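You operate a simulated robot arm through the tools that you are given. There is no shell and no other tool.

Carry out the task below with a simulated robot arm. There is one attempt and no reset: what you move stays moved.

Task
Unlock the arm, open its air, then jog it to the yellow mark.
Fine: black arm switch to H, white jog button; raise the brass pins by the gold lever last.

The check looks at the end state, three seconds after you hand in, the way a careful person would. Anything else that was tipped, shoved, dropped, spilled or broken makes it a failure.

Robot
A 6-joint arm with a two-finger gripper, fixed in place. Base frame: the origin is at the foot of the arm, x ahead of it, y to its left, z up. Lengths are in m, angles in degrees, forces in N, time in s.
It reaches about 1.298 m from its shoulder. Its first joint turns from -149.0 to 149.0 degrees. Payload 1.57 kg.
The tool frame sits at the grasp point between the pads (the TCP): z along the fingers, y along the line on which they close. The tips reach 0.021 m beyond it. Largest opening 0.07 m; the body of the gripper starts 0.05 m behind the TCP.
Orientation is that of the tool frame in the base frame, as a unit quaternion [x, y, z, w]. With the fingers straight down and closing along the base's y, the tool's x points along the base's -x, its y along +y and its z along -z.

Tools
- The arm moves only by the tool apply_moves. Its argument "series" is a list of rows, each an object of numbers (a shift or turn left out is 0, a gripper value left out holds the last): "dx", "dy", "dz": the shift along the tool's x, y, z in units of 200 mm (1.0 is 200 mm); "ax", "ay", "az": the turn, a rotation vector about the tool's x, y, z in units of 120 degrees (1.0 is 120 degrees); "jaw": the closure, from 0 (fully open) to 1 (shut). In form: [{"dx": .., "dy": .., "dz": .., "ax": .., "ay": .., "az": .., "jaw": ..}, ...]. A call has 1 to 20 rows; each row is the pose to reach, as a shift and turn from the pose commanded when the call began, along the tool's axes at that moment. A call with a number of a shift or a turn outside -1 to 1 is refused whole. A row lasts 0.2 s, in which the tool goes at most 0.05 m and 8.6 degrees; a call with a longer step from one row to the next is refused whole, and so is a gripper value outside its range. Where a pose cannot be reached the arm comes as near as it can. A force on the tool above 90 N (or 10 N above the force at the start of the call, whichever is more), or a blocked arm, ends the call early, and 0.2 s more pass. The fingers move at their own pace and stop on an object; they squeeze with about 30 N. The grip force told is the motor's: it shows also when the fingers shut on nothing. Time passes only in rows, and 0.2 s behind the last, so rows that repeat a pose let the fingers close. The reply holds the time, the measured pose of the TCP, the force on the tool along the base axes, the opening and the grip force, in the units named above and with some noise, with the torque about the TCP (base axes, N m) and any sound that the robot's microphone picked up, and new pictures: "pictures" is both (left out), scene, wrist or none.
- Cameras (640 x 400 px; columns grow to the right, rows downward): "scene" is fixed at [0.0503, -0.4992, 1.3113]; the picture's right is [0.56, -0.83, 0.00], its down [-0.23, -0.16, -0.96] and it looks along [0.80, 0.54, -0.28] (base axes); focal length 328 px, centre (320, 200). "wrist" rides on the gripper at [0.079, 0.004, -0.081] in the tool frame; the picture's right is [-0.05, 1.00, 0.00], its down [-0.67, -0.04, -0.74] and it looks along [-0.74, -0.04, 0.67] (tool axes); focal length 256 px, centre (320, 200). There is no depth. A picture from a camera that has moved, and an enlarged one, comes with that camera's place and axes in the base frame and with its lens.
- raise_lower(by): slides the trunk up (or, below 0, down) by that many m; the arm rides with it, the base frame stays. It gives what a move gives, with no picture.
- zoom(camera, box): a new picture of the part [left, top, right, bottom] of that camera's present view, enlarged. No time passes.
- close_job(): hands the job in; it is judged then, once.

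Nothing tells you positions but the pictures and the camera data. Unless the task says otherwise, let go and move clear before handing in.

The tools are called by a JSON object that holds its "fn" and its "kwargs". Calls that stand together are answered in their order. apply_moves: Moves the arm, as the interface text tells. Its arguments: {"type":"object","properties":{"series":{"type":"array"},"pictures":{"type":"string","enum":["both","scene","wrist","none"]}},"required":["series"]} The other tools are called the same way: raise_lower (by) slides the trunk up or down; zoom (camera, box) takes an enlarged picture of a part of a camera's view; close_job () hands the job in.

At the start:

```text
time_s: 0.0
tool_pos: [0.6091, 0.2904, 0.9878]
ee_rot: [0.001, 1.0, 0.0, 0.0]
wrist_force: [0.0, -0.1, -0.1]
ft_torque: [0.02, 0.0, -0.01]
opening: 0.0702
gripper_force: 0.1
trunk travel left (down, up): [-0.669, 0.301]
```

scene: 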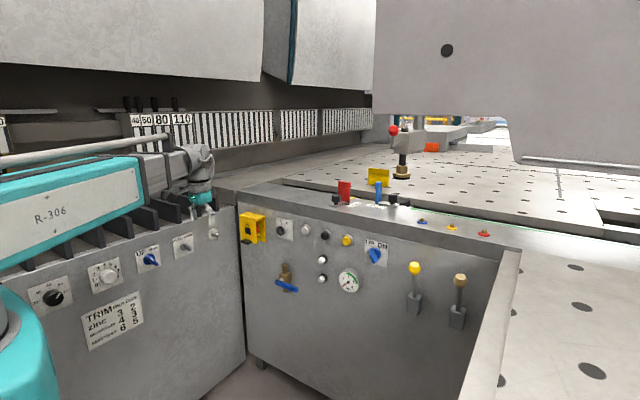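
wrist: 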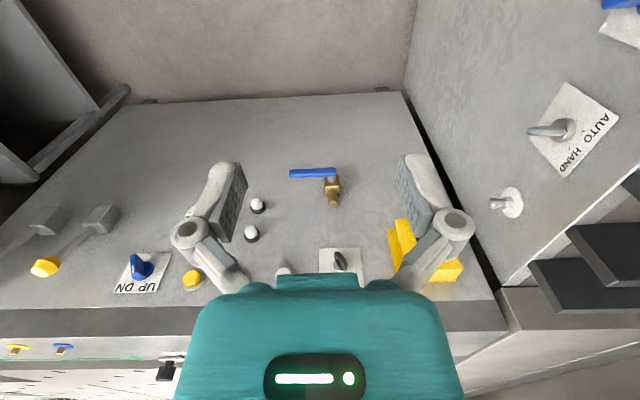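

I see a workshop with a metal cabinet in front that carries switches, a valve with a blue handle, lamps, a gauge and levers. Before moving anything, I'll enlarge the panel areas to identify each control.

{"fn": "zoom", "kwargs": {"camera": "scene", "box": [230, 190, 410, 302]}}

{"fn": "zoom", "kwargs": {"camera": "scene", "box": [320, 110, 500, 222]}}

{"fn": "zoom", "kwargs": {"camera": "scene", "box": [0, 220, 220, 358]}}

{"fn": "zoom", "kwargs": {"camera": "scene", "box": [380, 210, 540, 310]}}

{"fn": "zoom", "kwargs": {"camera": "scene", "box": [80, 80, 280, 220]}}

{"fn": "zoom", "kwargs": {"camera": "wrist", "box": [460, 60, 640, 240]}}

{"fn": "zoom", "kwargs": {"camera": "wrist", "box": [220, 140, 480, 300]}}

{"fn": "zoom", "kwargs": {"camera": "wrist", "box": [0, 180, 260, 400]}}

```text
3.56 times, centred on (320, 246) of scene
camera zoom: at [0.0503, -0.4992, 1.3113], right [0.56, -0.83, 0.0], down [-0.23, -0.16, -0.96], along [0.8, 0.54, -0.28], focal length 1167 px, centre (320, 36)
```

zoom: 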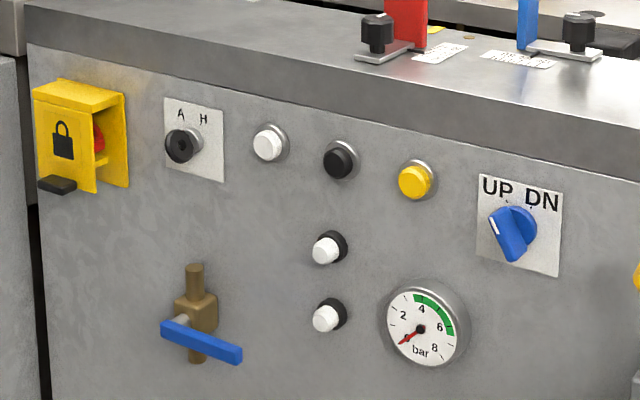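

```text
3.56 times, centred on (410, 166) of scene
camera zoom: at [0.0503, -0.4992, 1.3113], right [0.56, -0.83, 0.0], down [-0.23, -0.16, -0.96], along [0.8, 0.54, -0.28], focal length 1167 px, centre (0, 321)
```

zoom: 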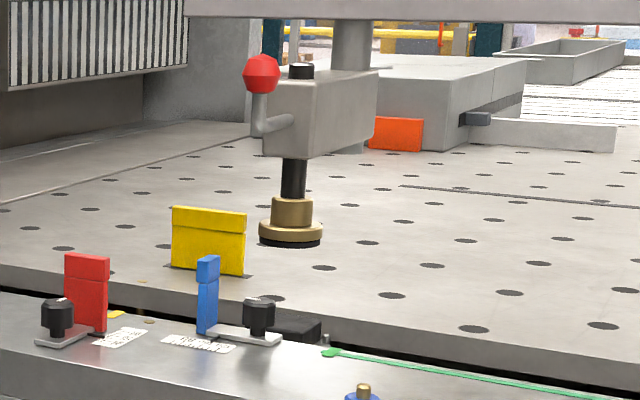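

```text
2.90 times, centred on (110, 289) of scene
camera zoom: at [0.0503, -0.4992, 1.3113], right [0.56, -0.83, 0.0], down [-0.23, -0.16, -0.96], along [0.8, 0.54, -0.28], focal length 951 px, centre (929, -58)
```

zoom: 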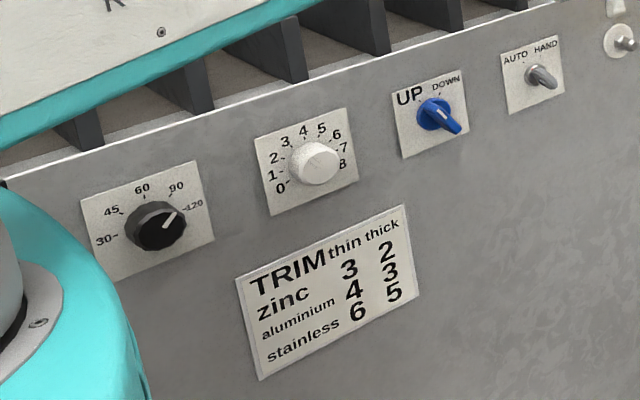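

```text
4.00 times, centred on (460, 260) of scene
camera zoom: at [0.0503, -0.4992, 1.3113], right [0.56, -0.83, 0.0], down [-0.23, -0.16, -0.96], along [0.8, 0.54, -0.28], focal length 1312 px, centre (-240, -40)
```

zoom: 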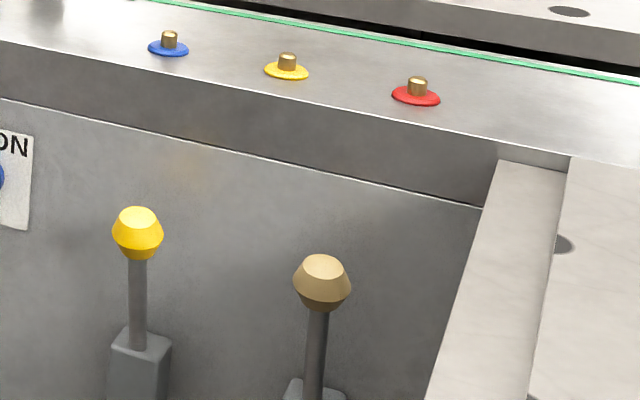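

```text
2.86 times, centred on (180, 150) of scene
camera zoom: at [0.0503, -0.4992, 1.3113], right [0.56, -0.83, 0.0], down [-0.23, -0.16, -0.96], along [0.8, 0.54, -0.28], focal length 938 px, centre (720, 343)
```

zoom: 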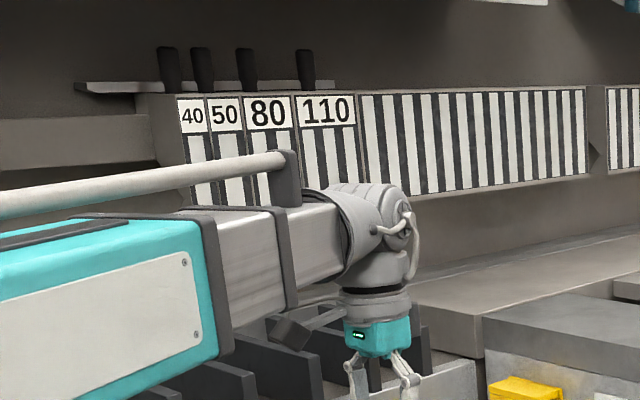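

```text
2.22 times, centred on (550, 150) of wrist
camera zoom: at [0.5312, 0.2943, 1.0688], right [0.05, 1.0, 0.0], down [0.67, -0.04, 0.74], along [0.74, -0.04, -0.67], focal length 569 px, centre (-191, 311)
```

zoom: 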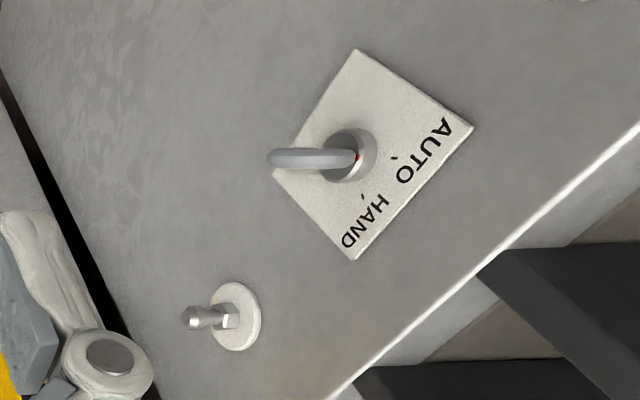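

```text
2.46 times, centred on (350, 220) of wrist
camera zoom: at [0.5312, 0.2943, 1.0688], right [0.05, 1.0, 0.0], down [0.67, -0.04, 0.74], along [0.74, -0.04, -0.67], focal length 630 px, centre (246, 151)
```

zoom: 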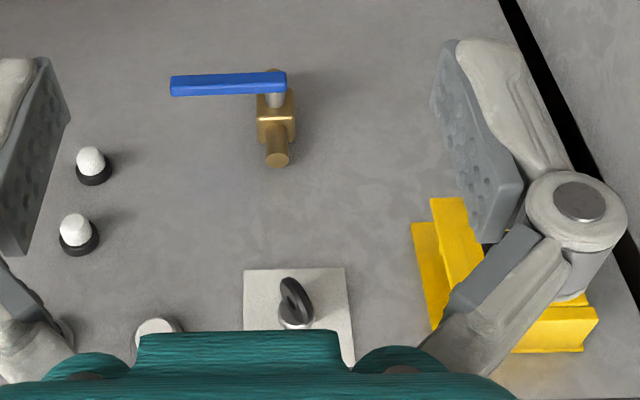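

```text
1.82 times, centred on (130, 290) of wrist
camera zoom: at [0.5312, 0.2943, 1.0688], right [0.05, 1.0, 0.0], down [0.67, -0.04, 0.74], along [0.74, -0.04, -0.67], focal length 465 px, centre (666, 36)
```

zoom: 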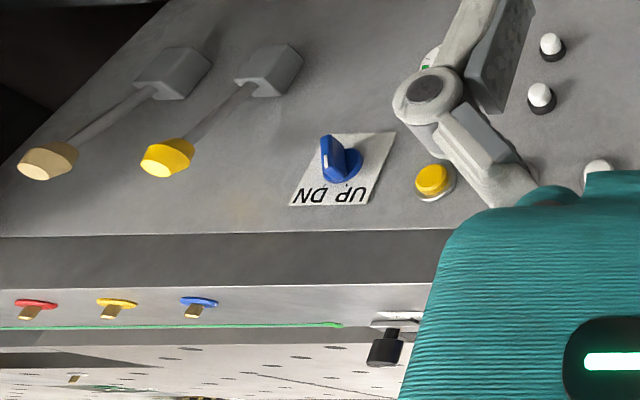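

The A/H switch, the button row, the blue ball valve and the gauge (reading 0) are all on the front panel, at about x≈0.97. I'll enlarge the arm, the stops with their labels and the padlock box before touching anything.

{"fn": "zoom", "kwargs": {"camera": "scene", "box": [375, 115, 455, 185]}}

{"fn": "zoom", "kwargs": {"camera": "scene", "box": [325, 165, 415, 215]}}

{"fn": "zoom", "kwargs": {"camera": "scene", "box": [232, 205, 302, 250]}}

{"fn": "zoom", "kwargs": {"camera": "scene", "box": [290, 215, 370, 295]}}

{"fn": "zoom", "kwargs": {"camera": "scene", "box": [395, 255, 475, 335]}}

{"fn": "zoom", "kwargs": {"camera": "scene", "box": [360, 0, 640, 180]}}

{"fn": "zoom", "kwargs": {"camera": "wrist", "box": [370, 150, 490, 300]}}

```text
5.71 times, centred on (415, 150) of scene
camera zoom: at [0.0503, -0.4992, 1.3113], right [0.56, -0.83, 0.0], down [-0.23, -0.16, -0.96], along [0.8, 0.54, -0.28], focal length 1875 px, centre (-223, 486)
```

zoom: 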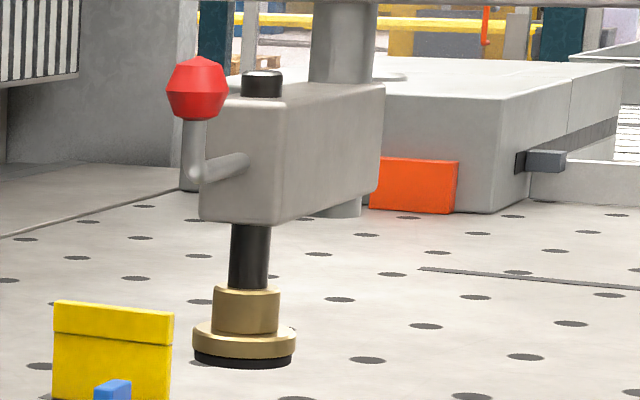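

```text
7.11 times, centred on (370, 190) of scene
camera zoom: at [0.0503, -0.4992, 1.3113], right [0.56, -0.83, 0.0], down [-0.23, -0.16, -0.96], along [0.8, 0.54, -0.28], focal length 2333 px, centre (-36, 271)
```

zoom: 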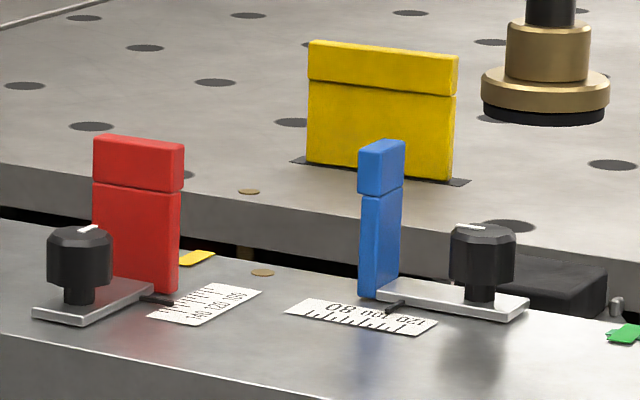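

```text
8.89 times, centred on (267, 228) of scene
camera zoom: at [0.0503, -0.4992, 1.3113], right [0.56, -0.83, 0.0], down [-0.23, -0.16, -0.96], along [0.8, 0.54, -0.28], focal length 2917 px, centre (791, -44)
```

zoom: 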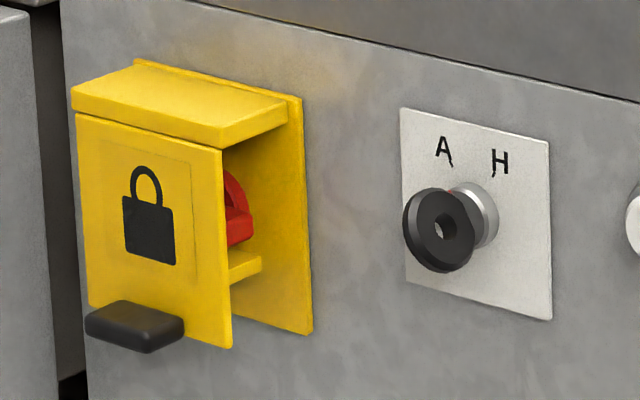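

```text
5.00 times, centred on (330, 255) of scene
camera zoom: at [0.0503, -0.4992, 1.3113], right [0.56, -0.83, 0.0], down [-0.23, -0.16, -0.96], along [0.8, 0.54, -0.28], focal length 1641 px, centre (270, -75)
```

zoom: 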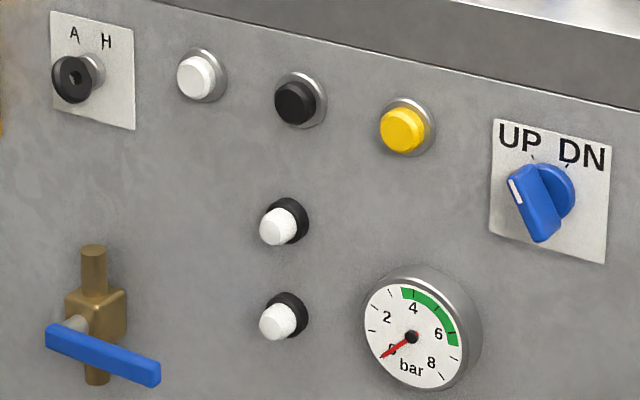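

```text
5.00 times, centred on (435, 295) of scene
camera zoom: at [0.0503, -0.4992, 1.3113], right [0.56, -0.83, 0.0], down [-0.23, -0.16, -0.96], along [0.8, 0.54, -0.28], focal length 1641 px, centre (-255, -275)
```

zoom: 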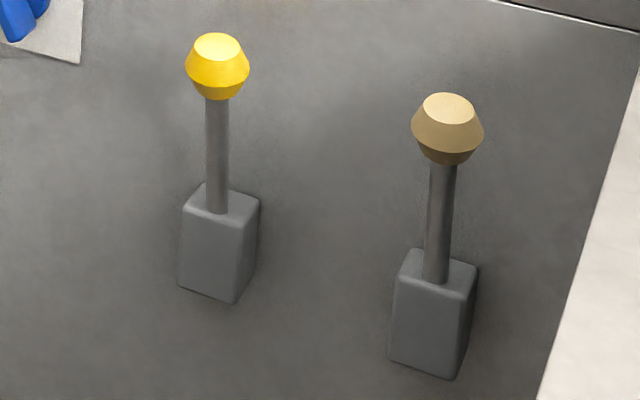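

```text
2.22 times, centred on (500, 90) of scene
camera zoom: at [0.0503, -0.4992, 1.3113], right [0.56, -0.83, 0.0], down [-0.23, -0.16, -0.96], along [0.8, 0.54, -0.28], focal length 729 px, centre (-80, 444)
```

zoom: 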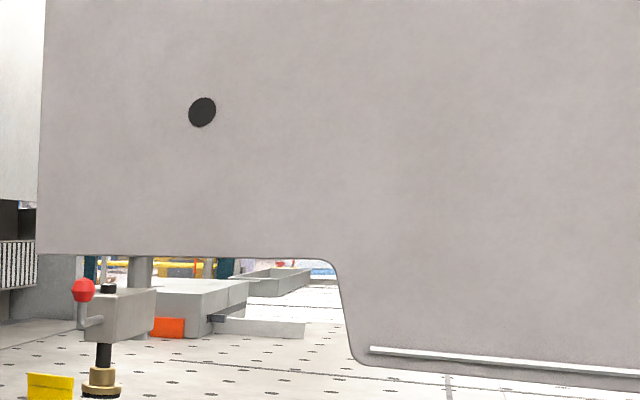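

```text
2.67 times, centred on (430, 225) of wrist
camera zoom: at [0.5312, 0.2943, 1.0688], right [0.05, 1.0, 0.0], down [0.67, -0.04, 0.74], along [0.74, -0.04, -0.67], focal length 683 px, centre (27, 133)
```

zoom: 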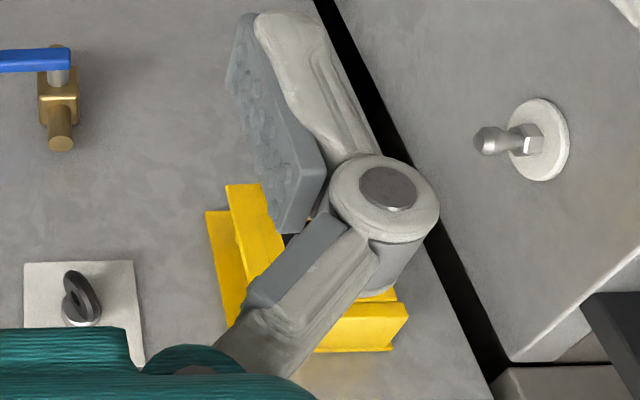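

The padlock box is a top-hinged yellow cover with something red inside. The pins and levers are on the right. I'll raise the gripper and tilt the wrist camera forward to see the table, stops and marks.

{"fn": "apply_moves", "kwargs": {"series": [{"dz": -0.18, "ay": -0.06}, {"dz": -0.36, "ay": -0.12}, {"dz": -0.54, "ay": -0.18}, {"dz": -0.72, "ay": -0.24}, {"dz": -0.9, "ay": -0.27}], "pictures": "both"}}

```text
time_s: 1.2
tool_pos: [0.6109, 0.2917, 1.0172]
ee_rot: [-0.001, 0.96, 0.0, 0.28]
wrist_force: [-0.4, 0.0, 0.4]
ft_torque: [0.0, -0.02, -0.01]
opening: 0.0697
gripper_force: 0.1
out of reach, approached as far as the arm can: row 1, 2, 3, 4, 5
trunk travel left (down, up): [-0.669, 0.301]
camera wrist: at [0.5017, 0.296, 1.0427], right [0.04, 1.0, 0.03], down [0.16, -0.04, 0.99], along [0.99, -0.04, -0.16], focal length 256 px, centre (320, 200)
```

scene: 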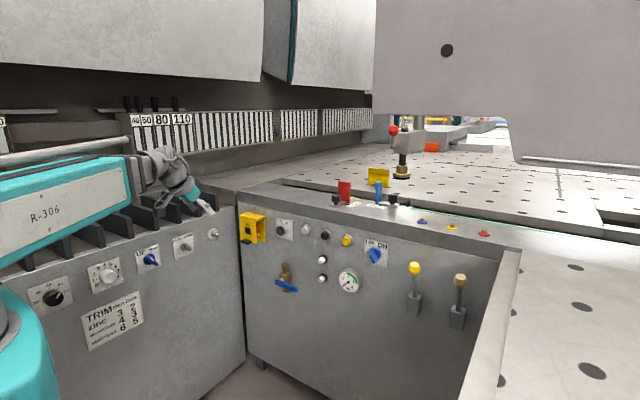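
wrist: 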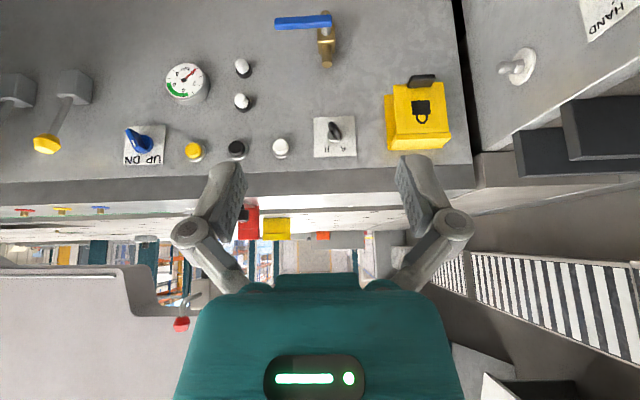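

The red ball lever of the small machine arm works out to about (1.13, -0.07, 1.23), so the arm hangs above the rim. The robot's own upward reach was limited, so I'll raise the trunk to look down on the table.

{"fn": "raise_lower", "kwargs": {"by": 0.2}}

{"fn": "zoom", "kwargs": {"camera": "wrist", "box": [0, 0, 640, 400]}}

```text
time_s: 3.4
tool_pos: [0.612, 0.291, 1.2161]
ee_rot: [0.001, 0.96, -0.001, 0.279]
wrist_force: [-1.6, -1.2, -0.1]
ft_torque: [0.02, 0.02, -0.02]
opening: 0.07
gripper_force: 0.1
trunk travel left (down, up): [-0.869, 0.101]
```

```text
1.00 times, centred on (320, 200) of wrist (not enlarged: the box is as wide or as high as the picture)
camera zoom: at [0.5018, 0.296, 1.2426], right [0.04, 1.0, 0.03], down [0.16, -0.04, 0.99], along [0.99, -0.04, -0.16], focal length 256 px, centre (320, 200)
```

zoom: 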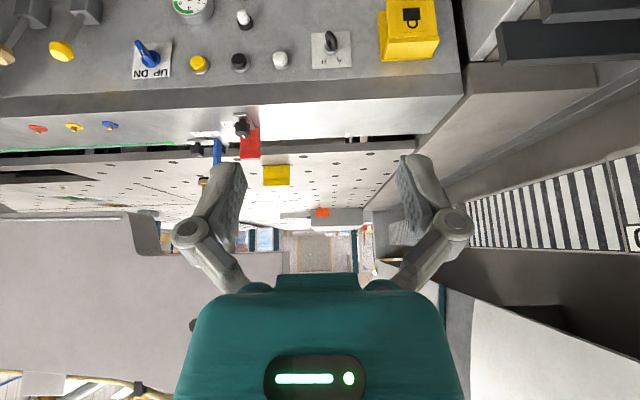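

The picture is upside down from this tilt, but it shows the stops, the yellow flag and the rim. I'll move the camera closer over the rim to see the marks and stops.

{"fn": "apply_moves", "kwargs": {"series": [{"dx": -0.127, "dy": -0.15, "dz": 0.08, "ay": 0.03}, {"dx": -0.253, "dy": -0.3, "dz": 0.16, "ay": 0.06}, {"dx": -0.38, "dy": -0.45, "dz": 0.24, "ay": 0.09}, {"dx": -0.506, "dy": -0.6, "dz": 0.32, "ay": 0.12}, {"dx": -0.633, "dy": -0.75, "dz": 0.402, "ay": 0.15}], "pictures": "wrist"}}

```text
time_s: 4.6
tool_pos: [0.7612, 0.1414, 1.1938]
ee_rot: [0.0, 0.992, 0.0, 0.124]
wrist_force: [0.2, 0.7, -0.7]
ft_torque: [0.02, 0.01, 0.01]
opening: 0.0702
gripper_force: 0.1
out of reach, approached as far as the arm can: row 1, 2, 3, 4, 5
trunk travel left (down, up): [-0.869, 0.101]
camera wrist: at [0.6653, 0.1453, 1.252], right [0.05, 1.0, 0.01], down [0.46, -0.04, 0.89], along [0.89, -0.04, -0.46], focal length 256 px, centre (320, 200)
```

wrist: 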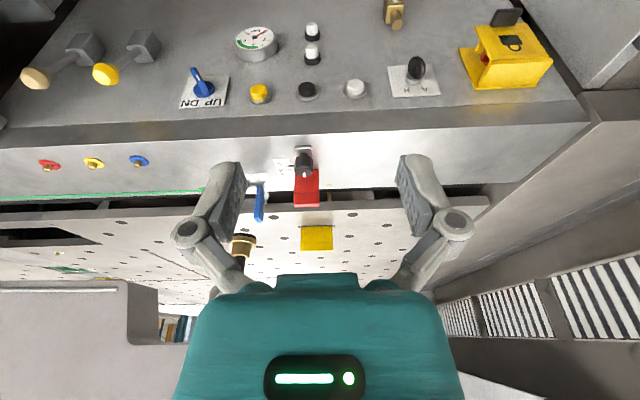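

{"fn": "zoom", "kwargs": {"camera": "wrist", "box": [220, 130, 420, 270]}}

{"fn": "zoom", "kwargs": {"camera": "wrist", "box": [440, 0, 580, 100]}}

{"fn": "zoom", "kwargs": {"camera": "wrist", "box": [0, 120, 220, 290]}}

{"fn": "zoom", "kwargs": {"camera": "wrist", "box": [160, 10, 440, 120]}}

```text
2.86 times, centred on (320, 200) of wrist
camera zoom: at [0.6653, 0.1453, 1.252], right [0.05, 1.0, 0.01], down [0.46, -0.04, 0.89], along [0.89, -0.04, -0.46], focal length 731 px, centre (320, 200)
```

zoom: 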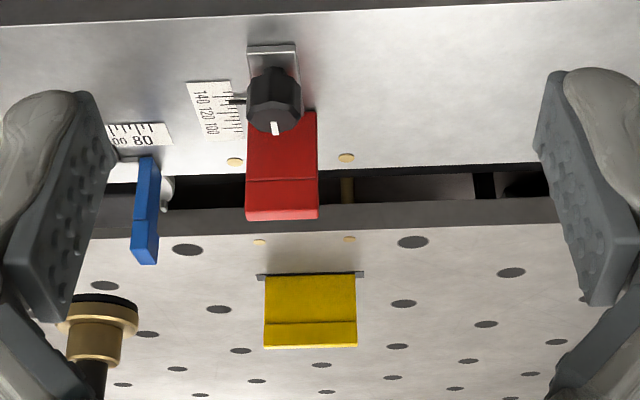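

```text
4.00 times, centred on (510, 50) of wrist
camera zoom: at [0.6653, 0.1453, 1.252], right [0.05, 1.0, 0.01], down [0.46, -0.04, 0.89], along [0.89, -0.04, -0.46], focal length 1024 px, centre (-440, 800)
```

zoom: 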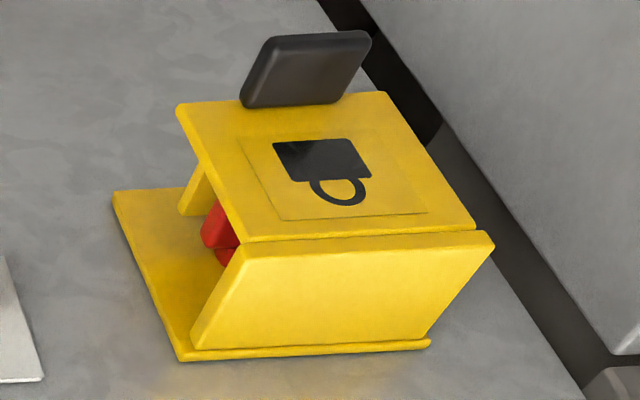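

```text
2.35 times, centred on (110, 205) of wrist
camera zoom: at [0.6653, 0.1453, 1.252], right [0.05, 1.0, 0.01], down [0.46, -0.04, 0.89], along [0.89, -0.04, -0.46], focal length 602 px, centre (814, 188)
```

zoom: 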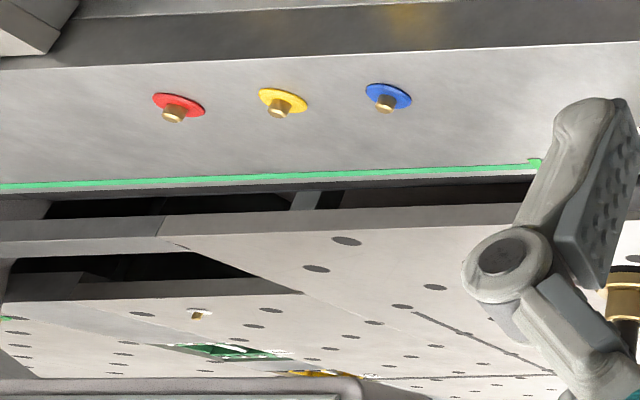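

```text
2.29 times, centred on (300, 65) of wrist
camera zoom: at [0.6653, 0.1453, 1.252], right [0.05, 1.0, 0.01], down [0.46, -0.04, 0.89], along [0.89, -0.04, -0.46], focal length 585 px, centre (366, 509)
```

zoom: 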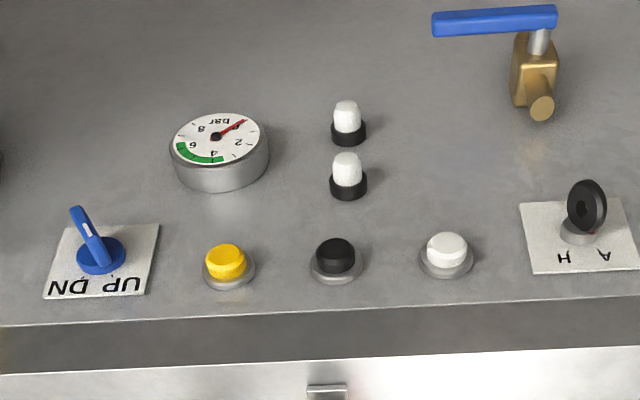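

There are standing red, blue and yellow plates, scales, and a green line on the rim. I need a steeper view to find which yellow mark belongs to the arm, so I'll raise the trunk further and go closer.

{"fn": "raise_lower", "kwargs": {"by": 0.1}}

{"fn": "apply_moves", "kwargs": {"series": [{"dx": -0.157, "dy": -0.05, "dz": 0.092, "ay": 0.03}, {"dx": -0.315, "dy": -0.1, "dz": 0.183, "ay": 0.06}, {"dx": -0.472, "dy": -0.15, "dz": 0.275, "ay": 0.09}, {"dx": -0.629, "dy": -0.2, "dz": 0.366, "ay": 0.118}], "pictures": "wrist"}}

```text
time_s: 5.9
tool_pos: [0.7598, 0.1418, 1.2934]
ee_rot: [0.0, 0.992, 0.0, 0.125]
wrist_force: [0.0, 0.0, -0.1]
ft_torque: [0.05, -0.03, 0.0]
opening: 0.0702
gripper_force: 0.1
trunk travel left (down, up): [-0.969, 0.001]
```

```text
time_s: 6.9
tool_pos: [0.9011, 0.1017, 1.287]
ee_rot: [0.0, 1.0, -0.001, 0.002]
wrist_force: [0.2, -0.3, 0.0]
ft_torque: [0.01, 0.0, 0.0]
opening: 0.0703
gripper_force: 0.1
out of reach, approached as far as the arm can: row 1, 2, 3, 4
trunk travel left (down, up): [-0.969, 0.001]
camera wrist: at [0.8224, 0.1055, 1.3679], right [0.05, 1.0, 0.0], down [0.66, -0.04, 0.75], along [0.75, -0.04, -0.66], focal length 256 px, centre (320, 200)
```

wrist: 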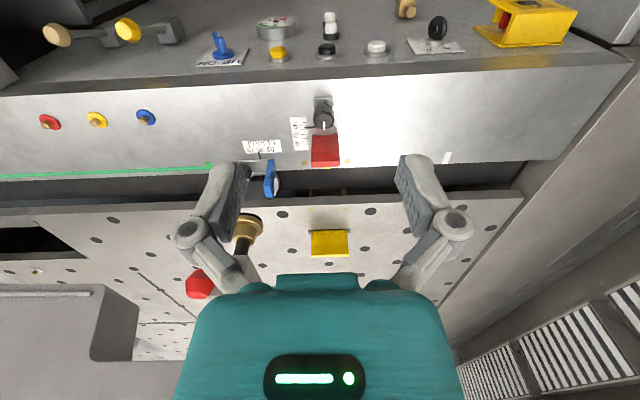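

{"fn": "zoom", "kwargs": {"camera": "wrist", "box": [180, 90, 480, 280]}}

{"fn": "zoom", "kwargs": {"camera": "wrist", "box": [230, 90, 370, 200]}}

{"fn": "zoom", "kwargs": {"camera": "wrist", "box": [0, 90, 240, 290]}}

{"fn": "zoom", "kwargs": {"camera": "wrist", "box": [460, 0, 600, 80]}}

```text
2.11 times, centred on (330, 185) of wrist
camera zoom: at [0.8224, 0.1055, 1.3679], right [0.05, 1.0, 0.0], down [0.66, -0.04, 0.75], along [0.75, -0.04, -0.66], focal length 539 px, centre (299, 232)
```

zoom: 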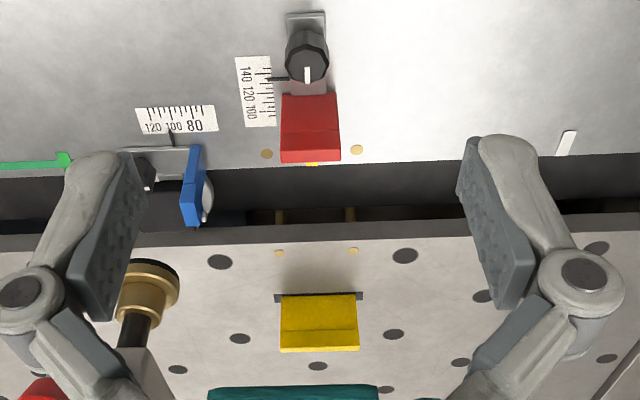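

```text
3.64 times, centred on (300, 145) of wrist
camera zoom: at [0.8224, 0.1055, 1.3679], right [0.05, 1.0, 0.0], down [0.66, -0.04, 0.75], along [0.75, -0.04, -0.66], focal length 931 px, centre (393, 400)
```

zoom: 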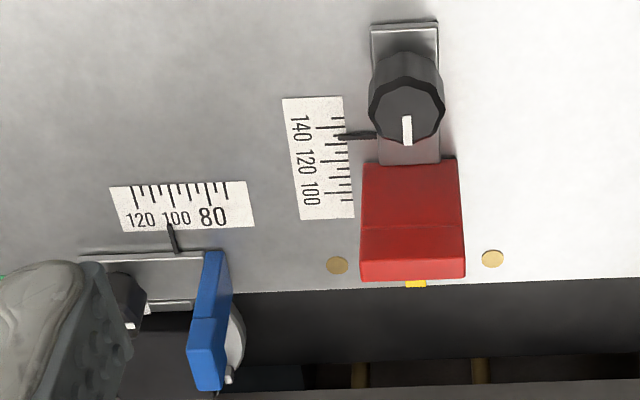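

```text
2.00 times, centred on (120, 190) of wrist
camera zoom: at [0.8224, 0.1055, 1.3679], right [0.05, 1.0, 0.0], down [0.66, -0.04, 0.75], along [0.75, -0.04, -0.66], focal length 512 px, centre (720, 220)
```

zoom: 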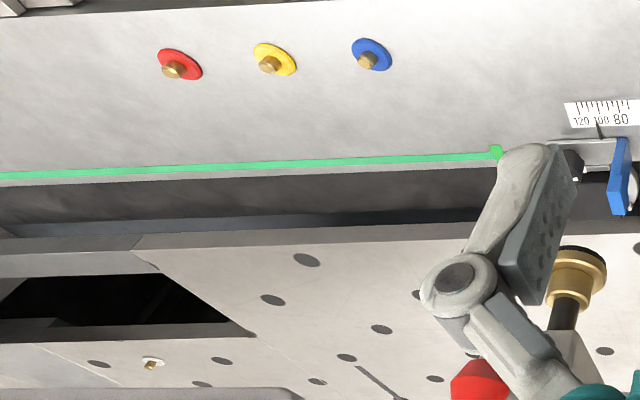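

```text
4.57 times, centred on (530, 40) of wrist
camera zoom: at [0.8224, 0.1055, 1.3679], right [0.05, 1.0, 0.0], down [0.66, -0.04, 0.75], along [0.75, -0.04, -0.66], focal length 1170 px, centre (-640, 931)
```

zoom: 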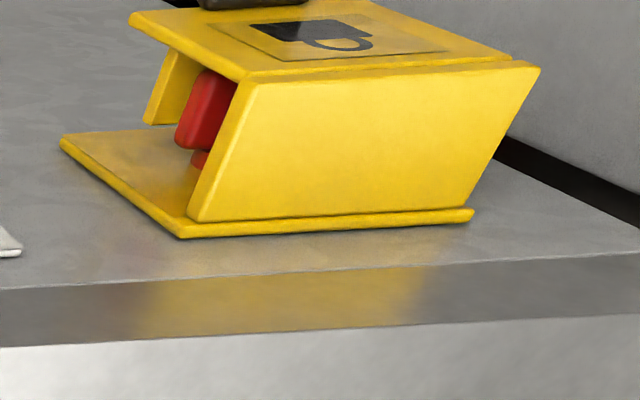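

On the rim edge there are a green mark (end of the green line), a small yellow mark behind the red stop, and a white mark, with a black carriage in the slot. I'll shift right for a clear view of the carriage and the green end.

{"fn": "apply_moves", "kwargs": {"series": [{"dy": -0.2}, {"dy": -0.4}, {"dy": -0.6}, {"dy": -0.8}], "pictures": "wrist"}}

{"fn": "zoom", "kwargs": {"camera": "wrist", "box": [220, 90, 420, 260]}}

```text
time_s: 7.9
tool_pos: [0.8998, -0.0608, 1.288]
ee_rot: [0.001, 1.0, 0.001, 0.002]
wrist_force: [0.0, -0.3, 0.9]
ft_torque: [-0.04, -0.04, 0.03]
opening: 0.0699
gripper_force: 0.1
trunk travel left (down, up): [-0.969, 0.001]
camera wrist: at [0.8216, -0.0571, 1.3683], right [0.05, 1.0, 0.0], down [0.66, -0.04, 0.75], along [0.75, -0.04, -0.66], focal length 256 px, centre (320, 200)
```

wrist: 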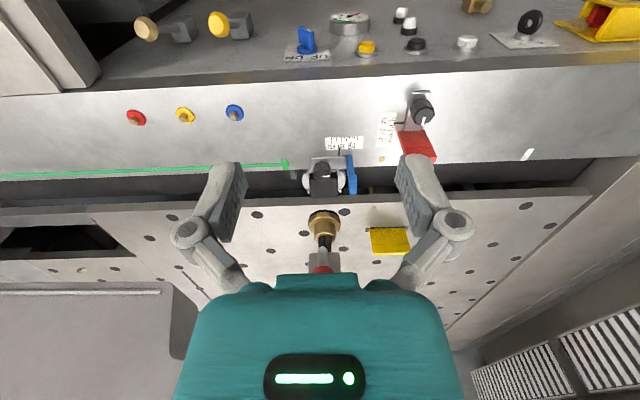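

```text
2.35 times, centred on (320, 175) of wrist
camera zoom: at [0.8216, -0.0571, 1.3683], right [0.05, 1.0, 0.0], down [0.66, -0.04, 0.75], along [0.75, -0.04, -0.66], focal length 602 px, centre (320, 259)
```

zoom: 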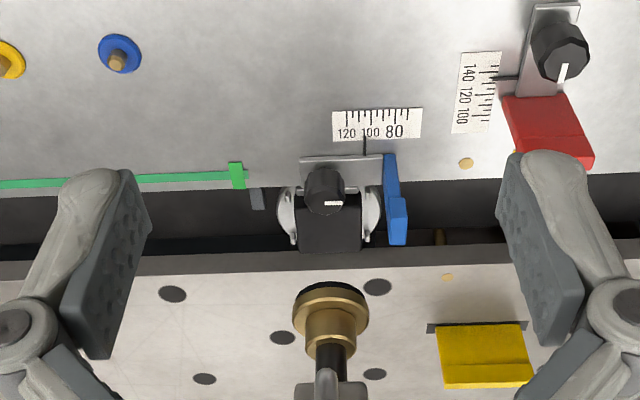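

The slot holds a grey pointer sitting at the green mark, which I take as the arm's index, and the yellow mark is further left by the red stop. The flush brass discs near it are probably the lowered pins. Next I'll retreat and look into the padlock box.

{"fn": "apply_moves", "kwargs": {"series": [{"dx": 0.16, "dy": 0.16}, {"dx": 0.32, "dy": 0.32}, {"dx": 0.48, "dy": 0.48}, {"dx": 0.64, "dy": 0.64}, {"dx": 0.8, "dy": 0.8}, {"dx": 0.96, "dy": 0.96}], "pictures": "none"}}

{"fn": "raise_lower", "kwargs": {"by": -0.35}}

```text
time_s: 9.3
tool_pos: [0.7076, 0.1333, 1.2884]
ee_rot: [0.0, 1.0, 0.0, 0.003]
wrist_force: [-0.4, -0.2, 0.4]
ft_torque: [0.0, -0.05, 0.0]
opening: 0.0699
gripper_force: 0.0
out of reach, approached as far as the arm can: row 2, 3, 4, 5, 6
trunk travel left (down, up): [-0.969, 0.001]
```

```text
time_s: 12.7
tool_pos: [0.7099, 0.1327, 0.9381]
ee_rot: [0.0, 1.0, 0.001, 0.002]
wrist_force: [-0.2, -0.4, -0.4]
ft_torque: [-0.01, 0.02, 0.0]
opening: 0.0699
gripper_force: 0.2
trunk travel left (down, up): [-0.619, 0.351]
```

Now I'll tilt the fingers horizontal, facing the panel, moving left in front of the padlock box.

{"fn": "apply_moves", "kwargs": {"series": [{"dx": 0.035, "dy": 0.09, "dz": 0.045, "ay": -0.068}, {"dx": 0.07, "dy": 0.18, "dz": 0.09, "ay": -0.136}, {"dx": 0.105, "dy": 0.27, "dz": 0.135, "ay": -0.204}, {"dx": 0.14, "dy": 0.36, "dz": 0.18, "ay": -0.272}, {"dx": 0.175, "dy": 0.45, "dz": 0.225, "ay": -0.34}, {"dx": 0.21, "dy": 0.54, "dz": 0.27, "ay": -0.408}, {"dx": 0.245, "dy": 0.63, "dz": 0.315, "ay": -0.476}, {"dx": 0.28, "dy": 0.72, "dz": 0.36, "ay": -0.544}, {"dx": 0.315, "dy": 0.81, "dz": 0.405, "ay": -0.612}, {"dx": 0.35, "dy": 0.9, "dz": 0.45, "ay": -0.68}, {"dx": 0.35, "dy": 1.0, "dz": 0.5, "ay": -0.75}], "pictures": "both"}}

```text
time_s: 15.1
tool_pos: [0.6448, 0.3409, 1.1246]
ee_rot: [0.0, 0.705, 0.001, 0.709]
wrist_force: [0.3, 0.5, -0.6]
ft_torque: [-0.02, 0.01, 0.0]
opening: 0.0697
gripper_force: 0.0
out of reach, approached as far as the arm can: row 1, 2, 3, 4, 5, 6, 7, 8, 9, 10, 11
trunk travel left (down, up): [-0.619, 0.351]
camera wrist: at [0.565, 0.3445, 1.0449], right [0.0, 1.0, 0.05], down [-0.75, -0.04, 0.66], along [0.66, -0.04, 0.75], focal length 256 px, centre (320, 200)
```

scene: 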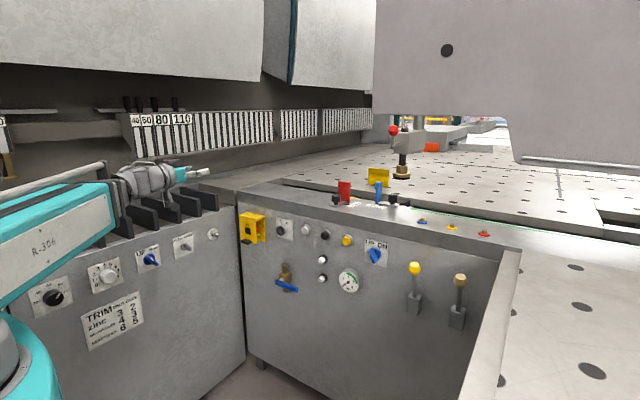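
wrist: 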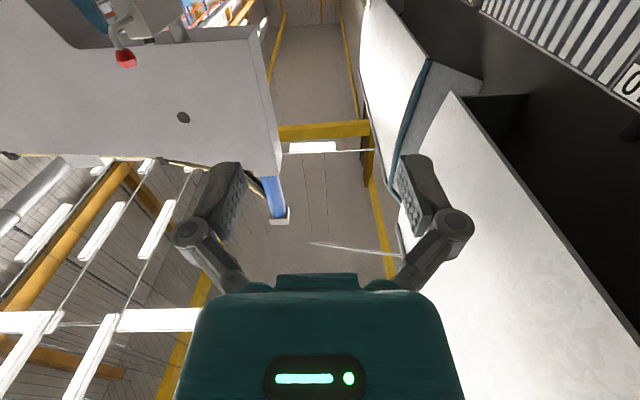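

The height in this orientation is governed by the trunk, so I'll lower the trunk to bring the hand level with the box and then look at it.

{"fn": "raise_lower", "kwargs": {"by": -0.4}}

{"fn": "zoom", "kwargs": {"camera": "wrist", "box": [0, 0, 640, 400]}}

{"fn": "zoom", "kwargs": {"camera": "scene", "box": [0, 0, 640, 400]}}

```text
time_s: 18.9
tool_pos: [0.6453, 0.3404, 0.7244]
ee_rot: [0.0, 0.706, 0.0, 0.709]
wrist_force: [0.5, -0.3, 0.4]
ft_torque: [-0.01, 0.02, 0.01]
opening: 0.07
gripper_force: 0.1
trunk travel left (down, up): [-0.219, 0.751]
```

```text
1.00 times, centred on (320, 200) of wrist (not enlarged: the box is as wide or as high as the picture)
camera zoom: at [0.5649, 0.3439, 0.6448], right [0.0, 1.0, 0.05], down [-0.75, -0.04, 0.66], along [0.67, -0.04, 0.75], focal length 256 px, centre (320, 200)
```

zoom: 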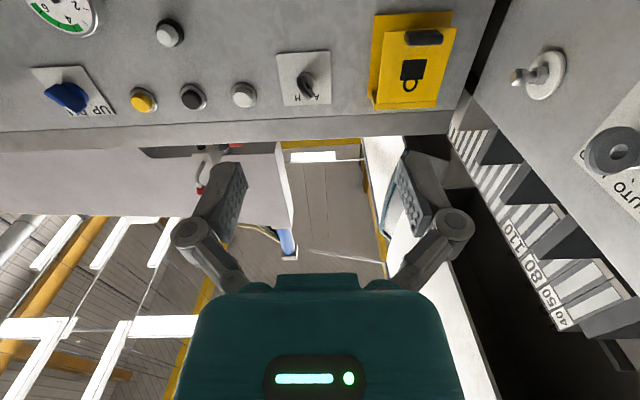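

```text
1.00 times, centred on (320, 200) of scene (not enlarged: the box is as wide or as high as the picture)
camera zoom: at [0.0503, -0.4992, 1.3113], right [0.56, -0.83, 0.0], down [-0.23, -0.16, -0.96], along [0.8, 0.54, -0.28], focal length 328 px, centre (320, 200)
```

zoom: 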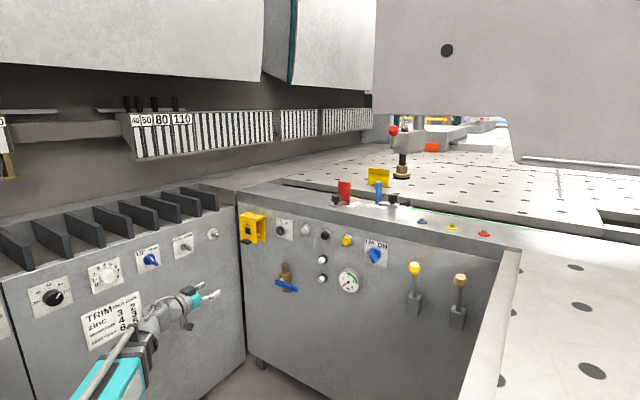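

The hand is now in front of the panel at a suitable height. I'll zoom in on the cover, switch and jog buttons.

{"fn": "zoom", "kwargs": {"camera": "wrist", "box": [350, 0, 490, 120]}}

{"fn": "zoom", "kwargs": {"camera": "wrist", "box": [110, 0, 350, 130]}}

```text
3.33 times, centred on (420, 60) of wrist
camera zoom: at [0.5649, 0.3439, 0.6448], right [0.0, 1.0, 0.05], down [-0.75, -0.04, 0.66], along [0.67, -0.04, 0.75], focal length 853 px, centre (-13, 667)
```

zoom: 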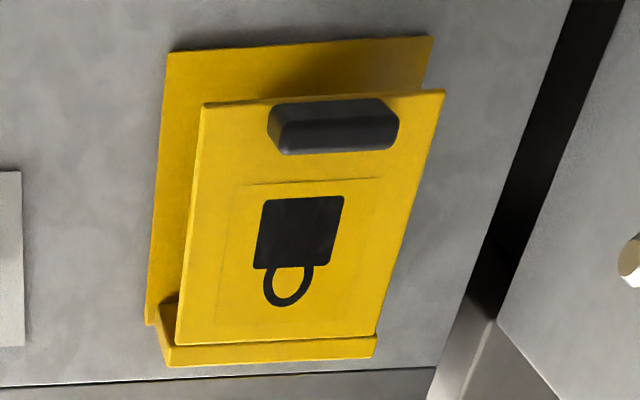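

```text
2.67 times, centred on (230, 65) of wrist
camera zoom: at [0.5649, 0.3439, 0.6448], right [0.0, 1.0, 0.05], down [-0.75, -0.04, 0.66], along [0.67, -0.04, 0.75], focal length 683 px, centre (560, 560)
```

zoom: 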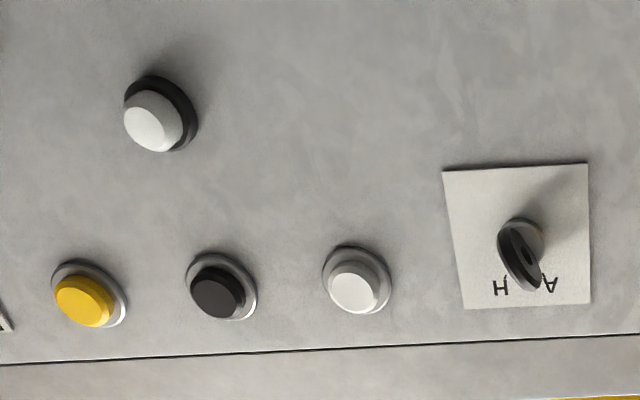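

The cover looks like a flap hinged at its top edge, with a black tab at the bottom and something red behind. I'll roll the wrist 90° so the camera sits on the right side and can look into the box's open side.

{"fn": "apply_moves", "kwargs": {"series": [{"dx": -0.02, "dy": -0.055, "dz": 0.035, "az": -0.068}, {"dx": -0.04, "dy": -0.11, "dz": 0.07, "az": -0.136}, {"dx": -0.06, "dy": -0.165, "dz": 0.105, "az": -0.204}, {"dx": -0.08, "dy": -0.22, "dz": 0.14, "az": -0.272}, {"dx": -0.1, "dy": -0.275, "dz": 0.175, "az": -0.34}, {"dx": -0.12, "dy": -0.33, "dz": 0.21, "az": -0.408}, {"dx": -0.14, "dy": -0.385, "dz": 0.245, "az": -0.476}, {"dx": -0.16, "dy": -0.44, "dz": 0.28, "az": -0.544}, {"dx": -0.18, "dy": -0.495, "dz": 0.315, "az": -0.612}, {"dx": -0.2, "dy": -0.55, "dz": 0.35, "az": -0.68}, {"dx": -0.23, "dy": -0.6, "dz": 0.375, "az": -0.75}], "pictures": "both"}}

```text
time_s: 21.4
tool_pos: [0.7171, 0.2203, 0.7242]
ee_rot: [0.499, -0.499, 0.502, -0.5]
wrist_force: [-0.3, -0.2, 0.4]
ft_torque: [-0.01, -0.03, 0.02]
opening: 0.0699
gripper_force: 0.1
out of reach, approached as far as the arm can: row 1, 2, 3, 4, 5, 6, 7, 8, 9, 10, 11
trunk travel left (down, up): [-0.219, 0.751]
camera wrist: at [0.6374, 0.1412, 0.7202], right [0.0, 0.05, -1.0], down [-0.75, 0.67, 0.03], along [0.67, 0.74, 0.04], focal length 256 px, centre (320, 200)
```

scene: 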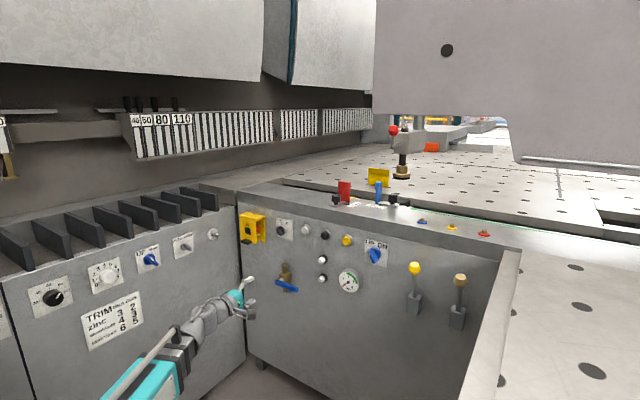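
wrist: 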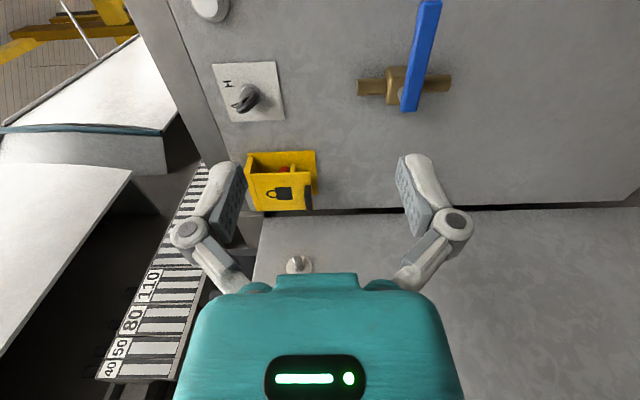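

The arm moves vertically only through the trunk plus wrist pitch. Now I'll look into the box from the side.

{"fn": "zoom", "kwargs": {"camera": "wrist", "box": [230, 130, 340, 230]}}

{"fn": "zoom", "kwargs": {"camera": "wrist", "box": [200, 0, 460, 160]}}

```text
4.00 times, centred on (285, 180) of wrist
camera zoom: at [0.6374, 0.1412, 0.7202], right [0.0, 0.05, -1.0], down [-0.75, 0.67, 0.03], along [0.67, 0.74, 0.04], focal length 1024 px, centre (460, 280)
```

zoom: 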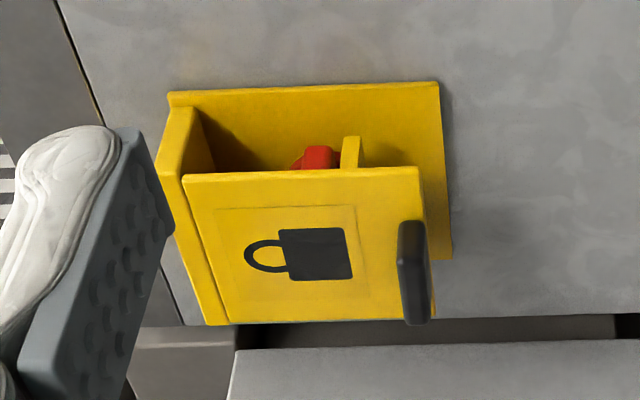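

```text
2.46 times, centred on (330, 80) of wrist
camera zoom: at [0.6374, 0.1412, 0.7202], right [0.0, 0.05, -1.0], down [-0.75, 0.67, 0.03], along [0.67, 0.74, 0.04], focal length 630 px, centre (295, 495)
```

zoom: 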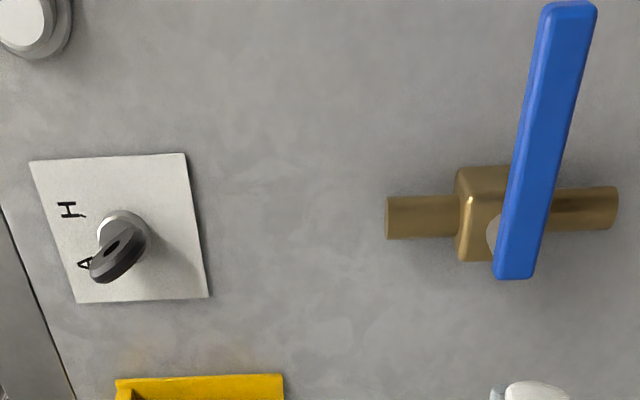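

The flap is hinged at its top. Behind it there is a shelf at z≈0.784 and a red part, and the right side and bottom are open. My plan is to hook the closed fingers behind its right edge, just below the shelf, and swing it up and over. First I'll roll the hand so the camera ends up on the outer side.

{"fn": "apply_moves", "kwargs": {"series": [{"az": 0.07}, {"az": 0.14}, {"az": 0.21}, {"az": 0.28}, {"az": 0.35}, {"az": 0.42}, {"az": 0.49}, {"az": 0.56}, {"az": 0.63}, {"az": 0.7}, {"az": 0.77}, {"az": 0.84}, {"az": 0.91}, {"az": 0.98}], "pictures": "none"}}

{"fn": "apply_moves", "kwargs": {"series": [{"az": 0.07, "jaw": 1}, {"az": 0.14, "jaw": 1}, {"az": 0.21}, {"az": 0.28}, {"az": 0.35}, {"az": 0.42}, {"az": 0.49}, {"az": 0.52}], "pictures": "both"}}

```text
time_s: 24.4
tool_pos: [0.7212, 0.2202, 0.7248]
ee_rot: [0.169, 0.685, 0.17, 0.688]
wrist_force: [0.1, 0.4, -0.1]
ft_torque: [0.01, -0.01, 0.0]
opening: 0.07
gripper_force: 0.1
out of reach, approached as far as the arm can: row 11, 12
trunk travel left (down, up): [-0.219, 0.751]
```

```text
time_s: 26.1
tool_pos: [0.7219, 0.2135, 0.7141]
ee_rot: [0.504, 0.519, 0.486, 0.49]
wrist_force: [-0.2, -0.4, 0.0]
ft_torque: [0.0, -0.02, 0.01]
opening: 0.0001
gripper_force: 28.6
out of reach, approached as far as the arm can: row 2, 3, 7, 8
trunk travel left (down, up): [-0.219, 0.751]
camera wrist: at [0.6428, 0.2921, 0.7215], right [0.05, -0.03, 1.0], down [-0.74, -0.67, 0.01], along [0.67, -0.74, -0.06], focal length 256 px, centre (320, 200)
```

scene: 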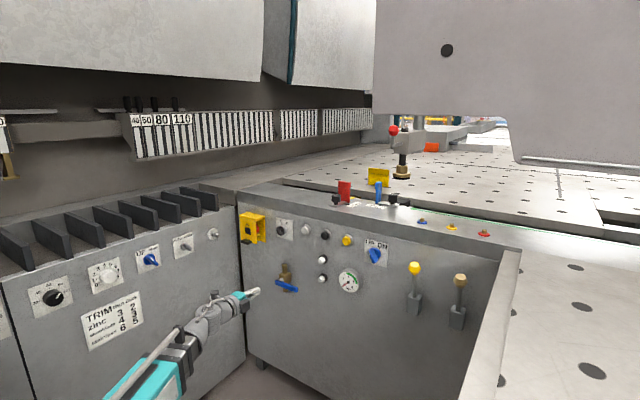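
wrist: 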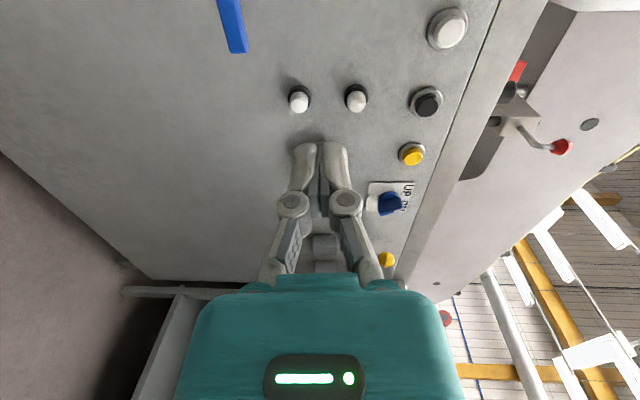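

The fingers are closed. Next I'll yaw the hand about 70° left and check the resulting pose.

{"fn": "apply_moves", "kwargs": {"series": [{"ay": 0.065}, {"ay": 0.13}, {"ay": 0.195}, {"ay": 0.26}, {"ay": 0.325}, {"ay": 0.39}, {"ay": 0.455}, {"ay": 0.52}, {"ay": 0.583}], "pictures": "both"}}

```text
time_s: 28.1
tool_pos: [0.7229, 0.2128, 0.7181]
ee_rot: [0.133, 0.707, 0.687, 0.105]
wrist_force: [0.9, -0.5, 0.4]
ft_torque: [-0.01, 0.0, -0.04]
opening: 0.0
gripper_force: 28.6
out of reach, approached as far as the arm can: row 3, 4, 5
trunk travel left (down, up): [-0.219, 0.751]
camera wrist: at [0.622, 0.1624, 0.7271], right [0.1, 0.0, 1.0], down [0.38, -0.92, -0.03], along [0.92, 0.38, -0.09], focal length 256 px, centre (320, 200)
```

scene: 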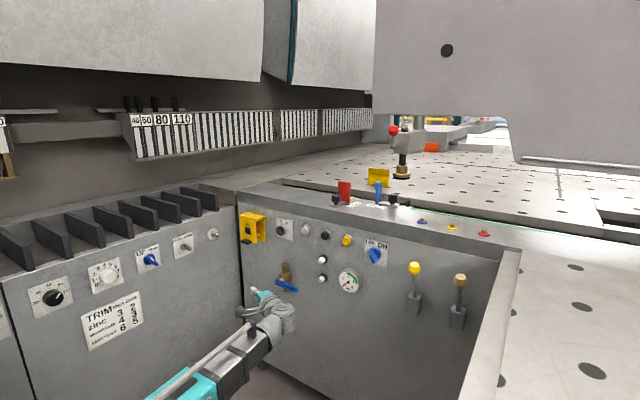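
wrist: 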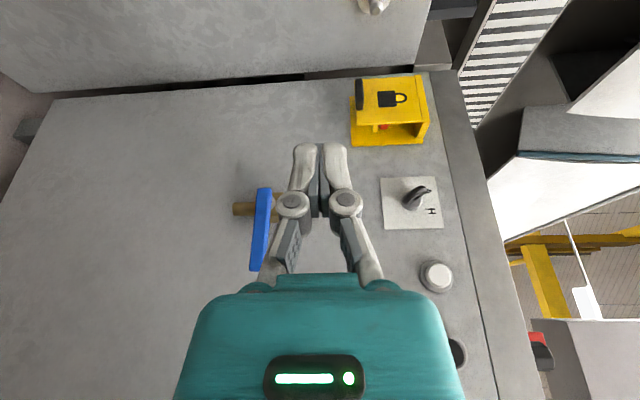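

This side view of the box is good. I'll zoom in on it.

{"fn": "zoom", "kwargs": {"camera": "wrist", "box": [335, 60, 455, 160]}}

```text
4.00 times, centred on (395, 110) of wrist
camera zoom: at [0.622, 0.1624, 0.7271], right [0.1, 0.0, 1.0], down [0.38, -0.92, -0.03], along [0.92, 0.38, -0.09], focal length 1024 px, centre (20, 560)
```

zoom: 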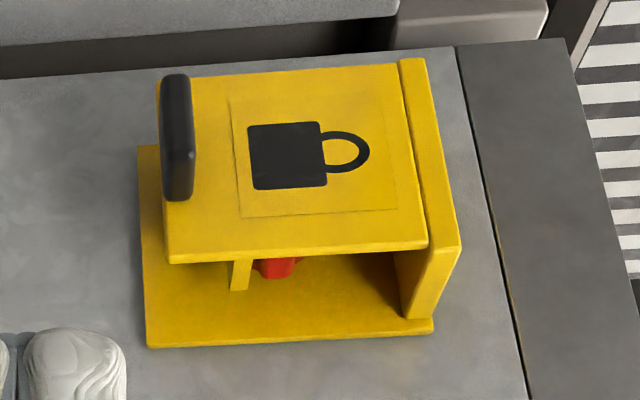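

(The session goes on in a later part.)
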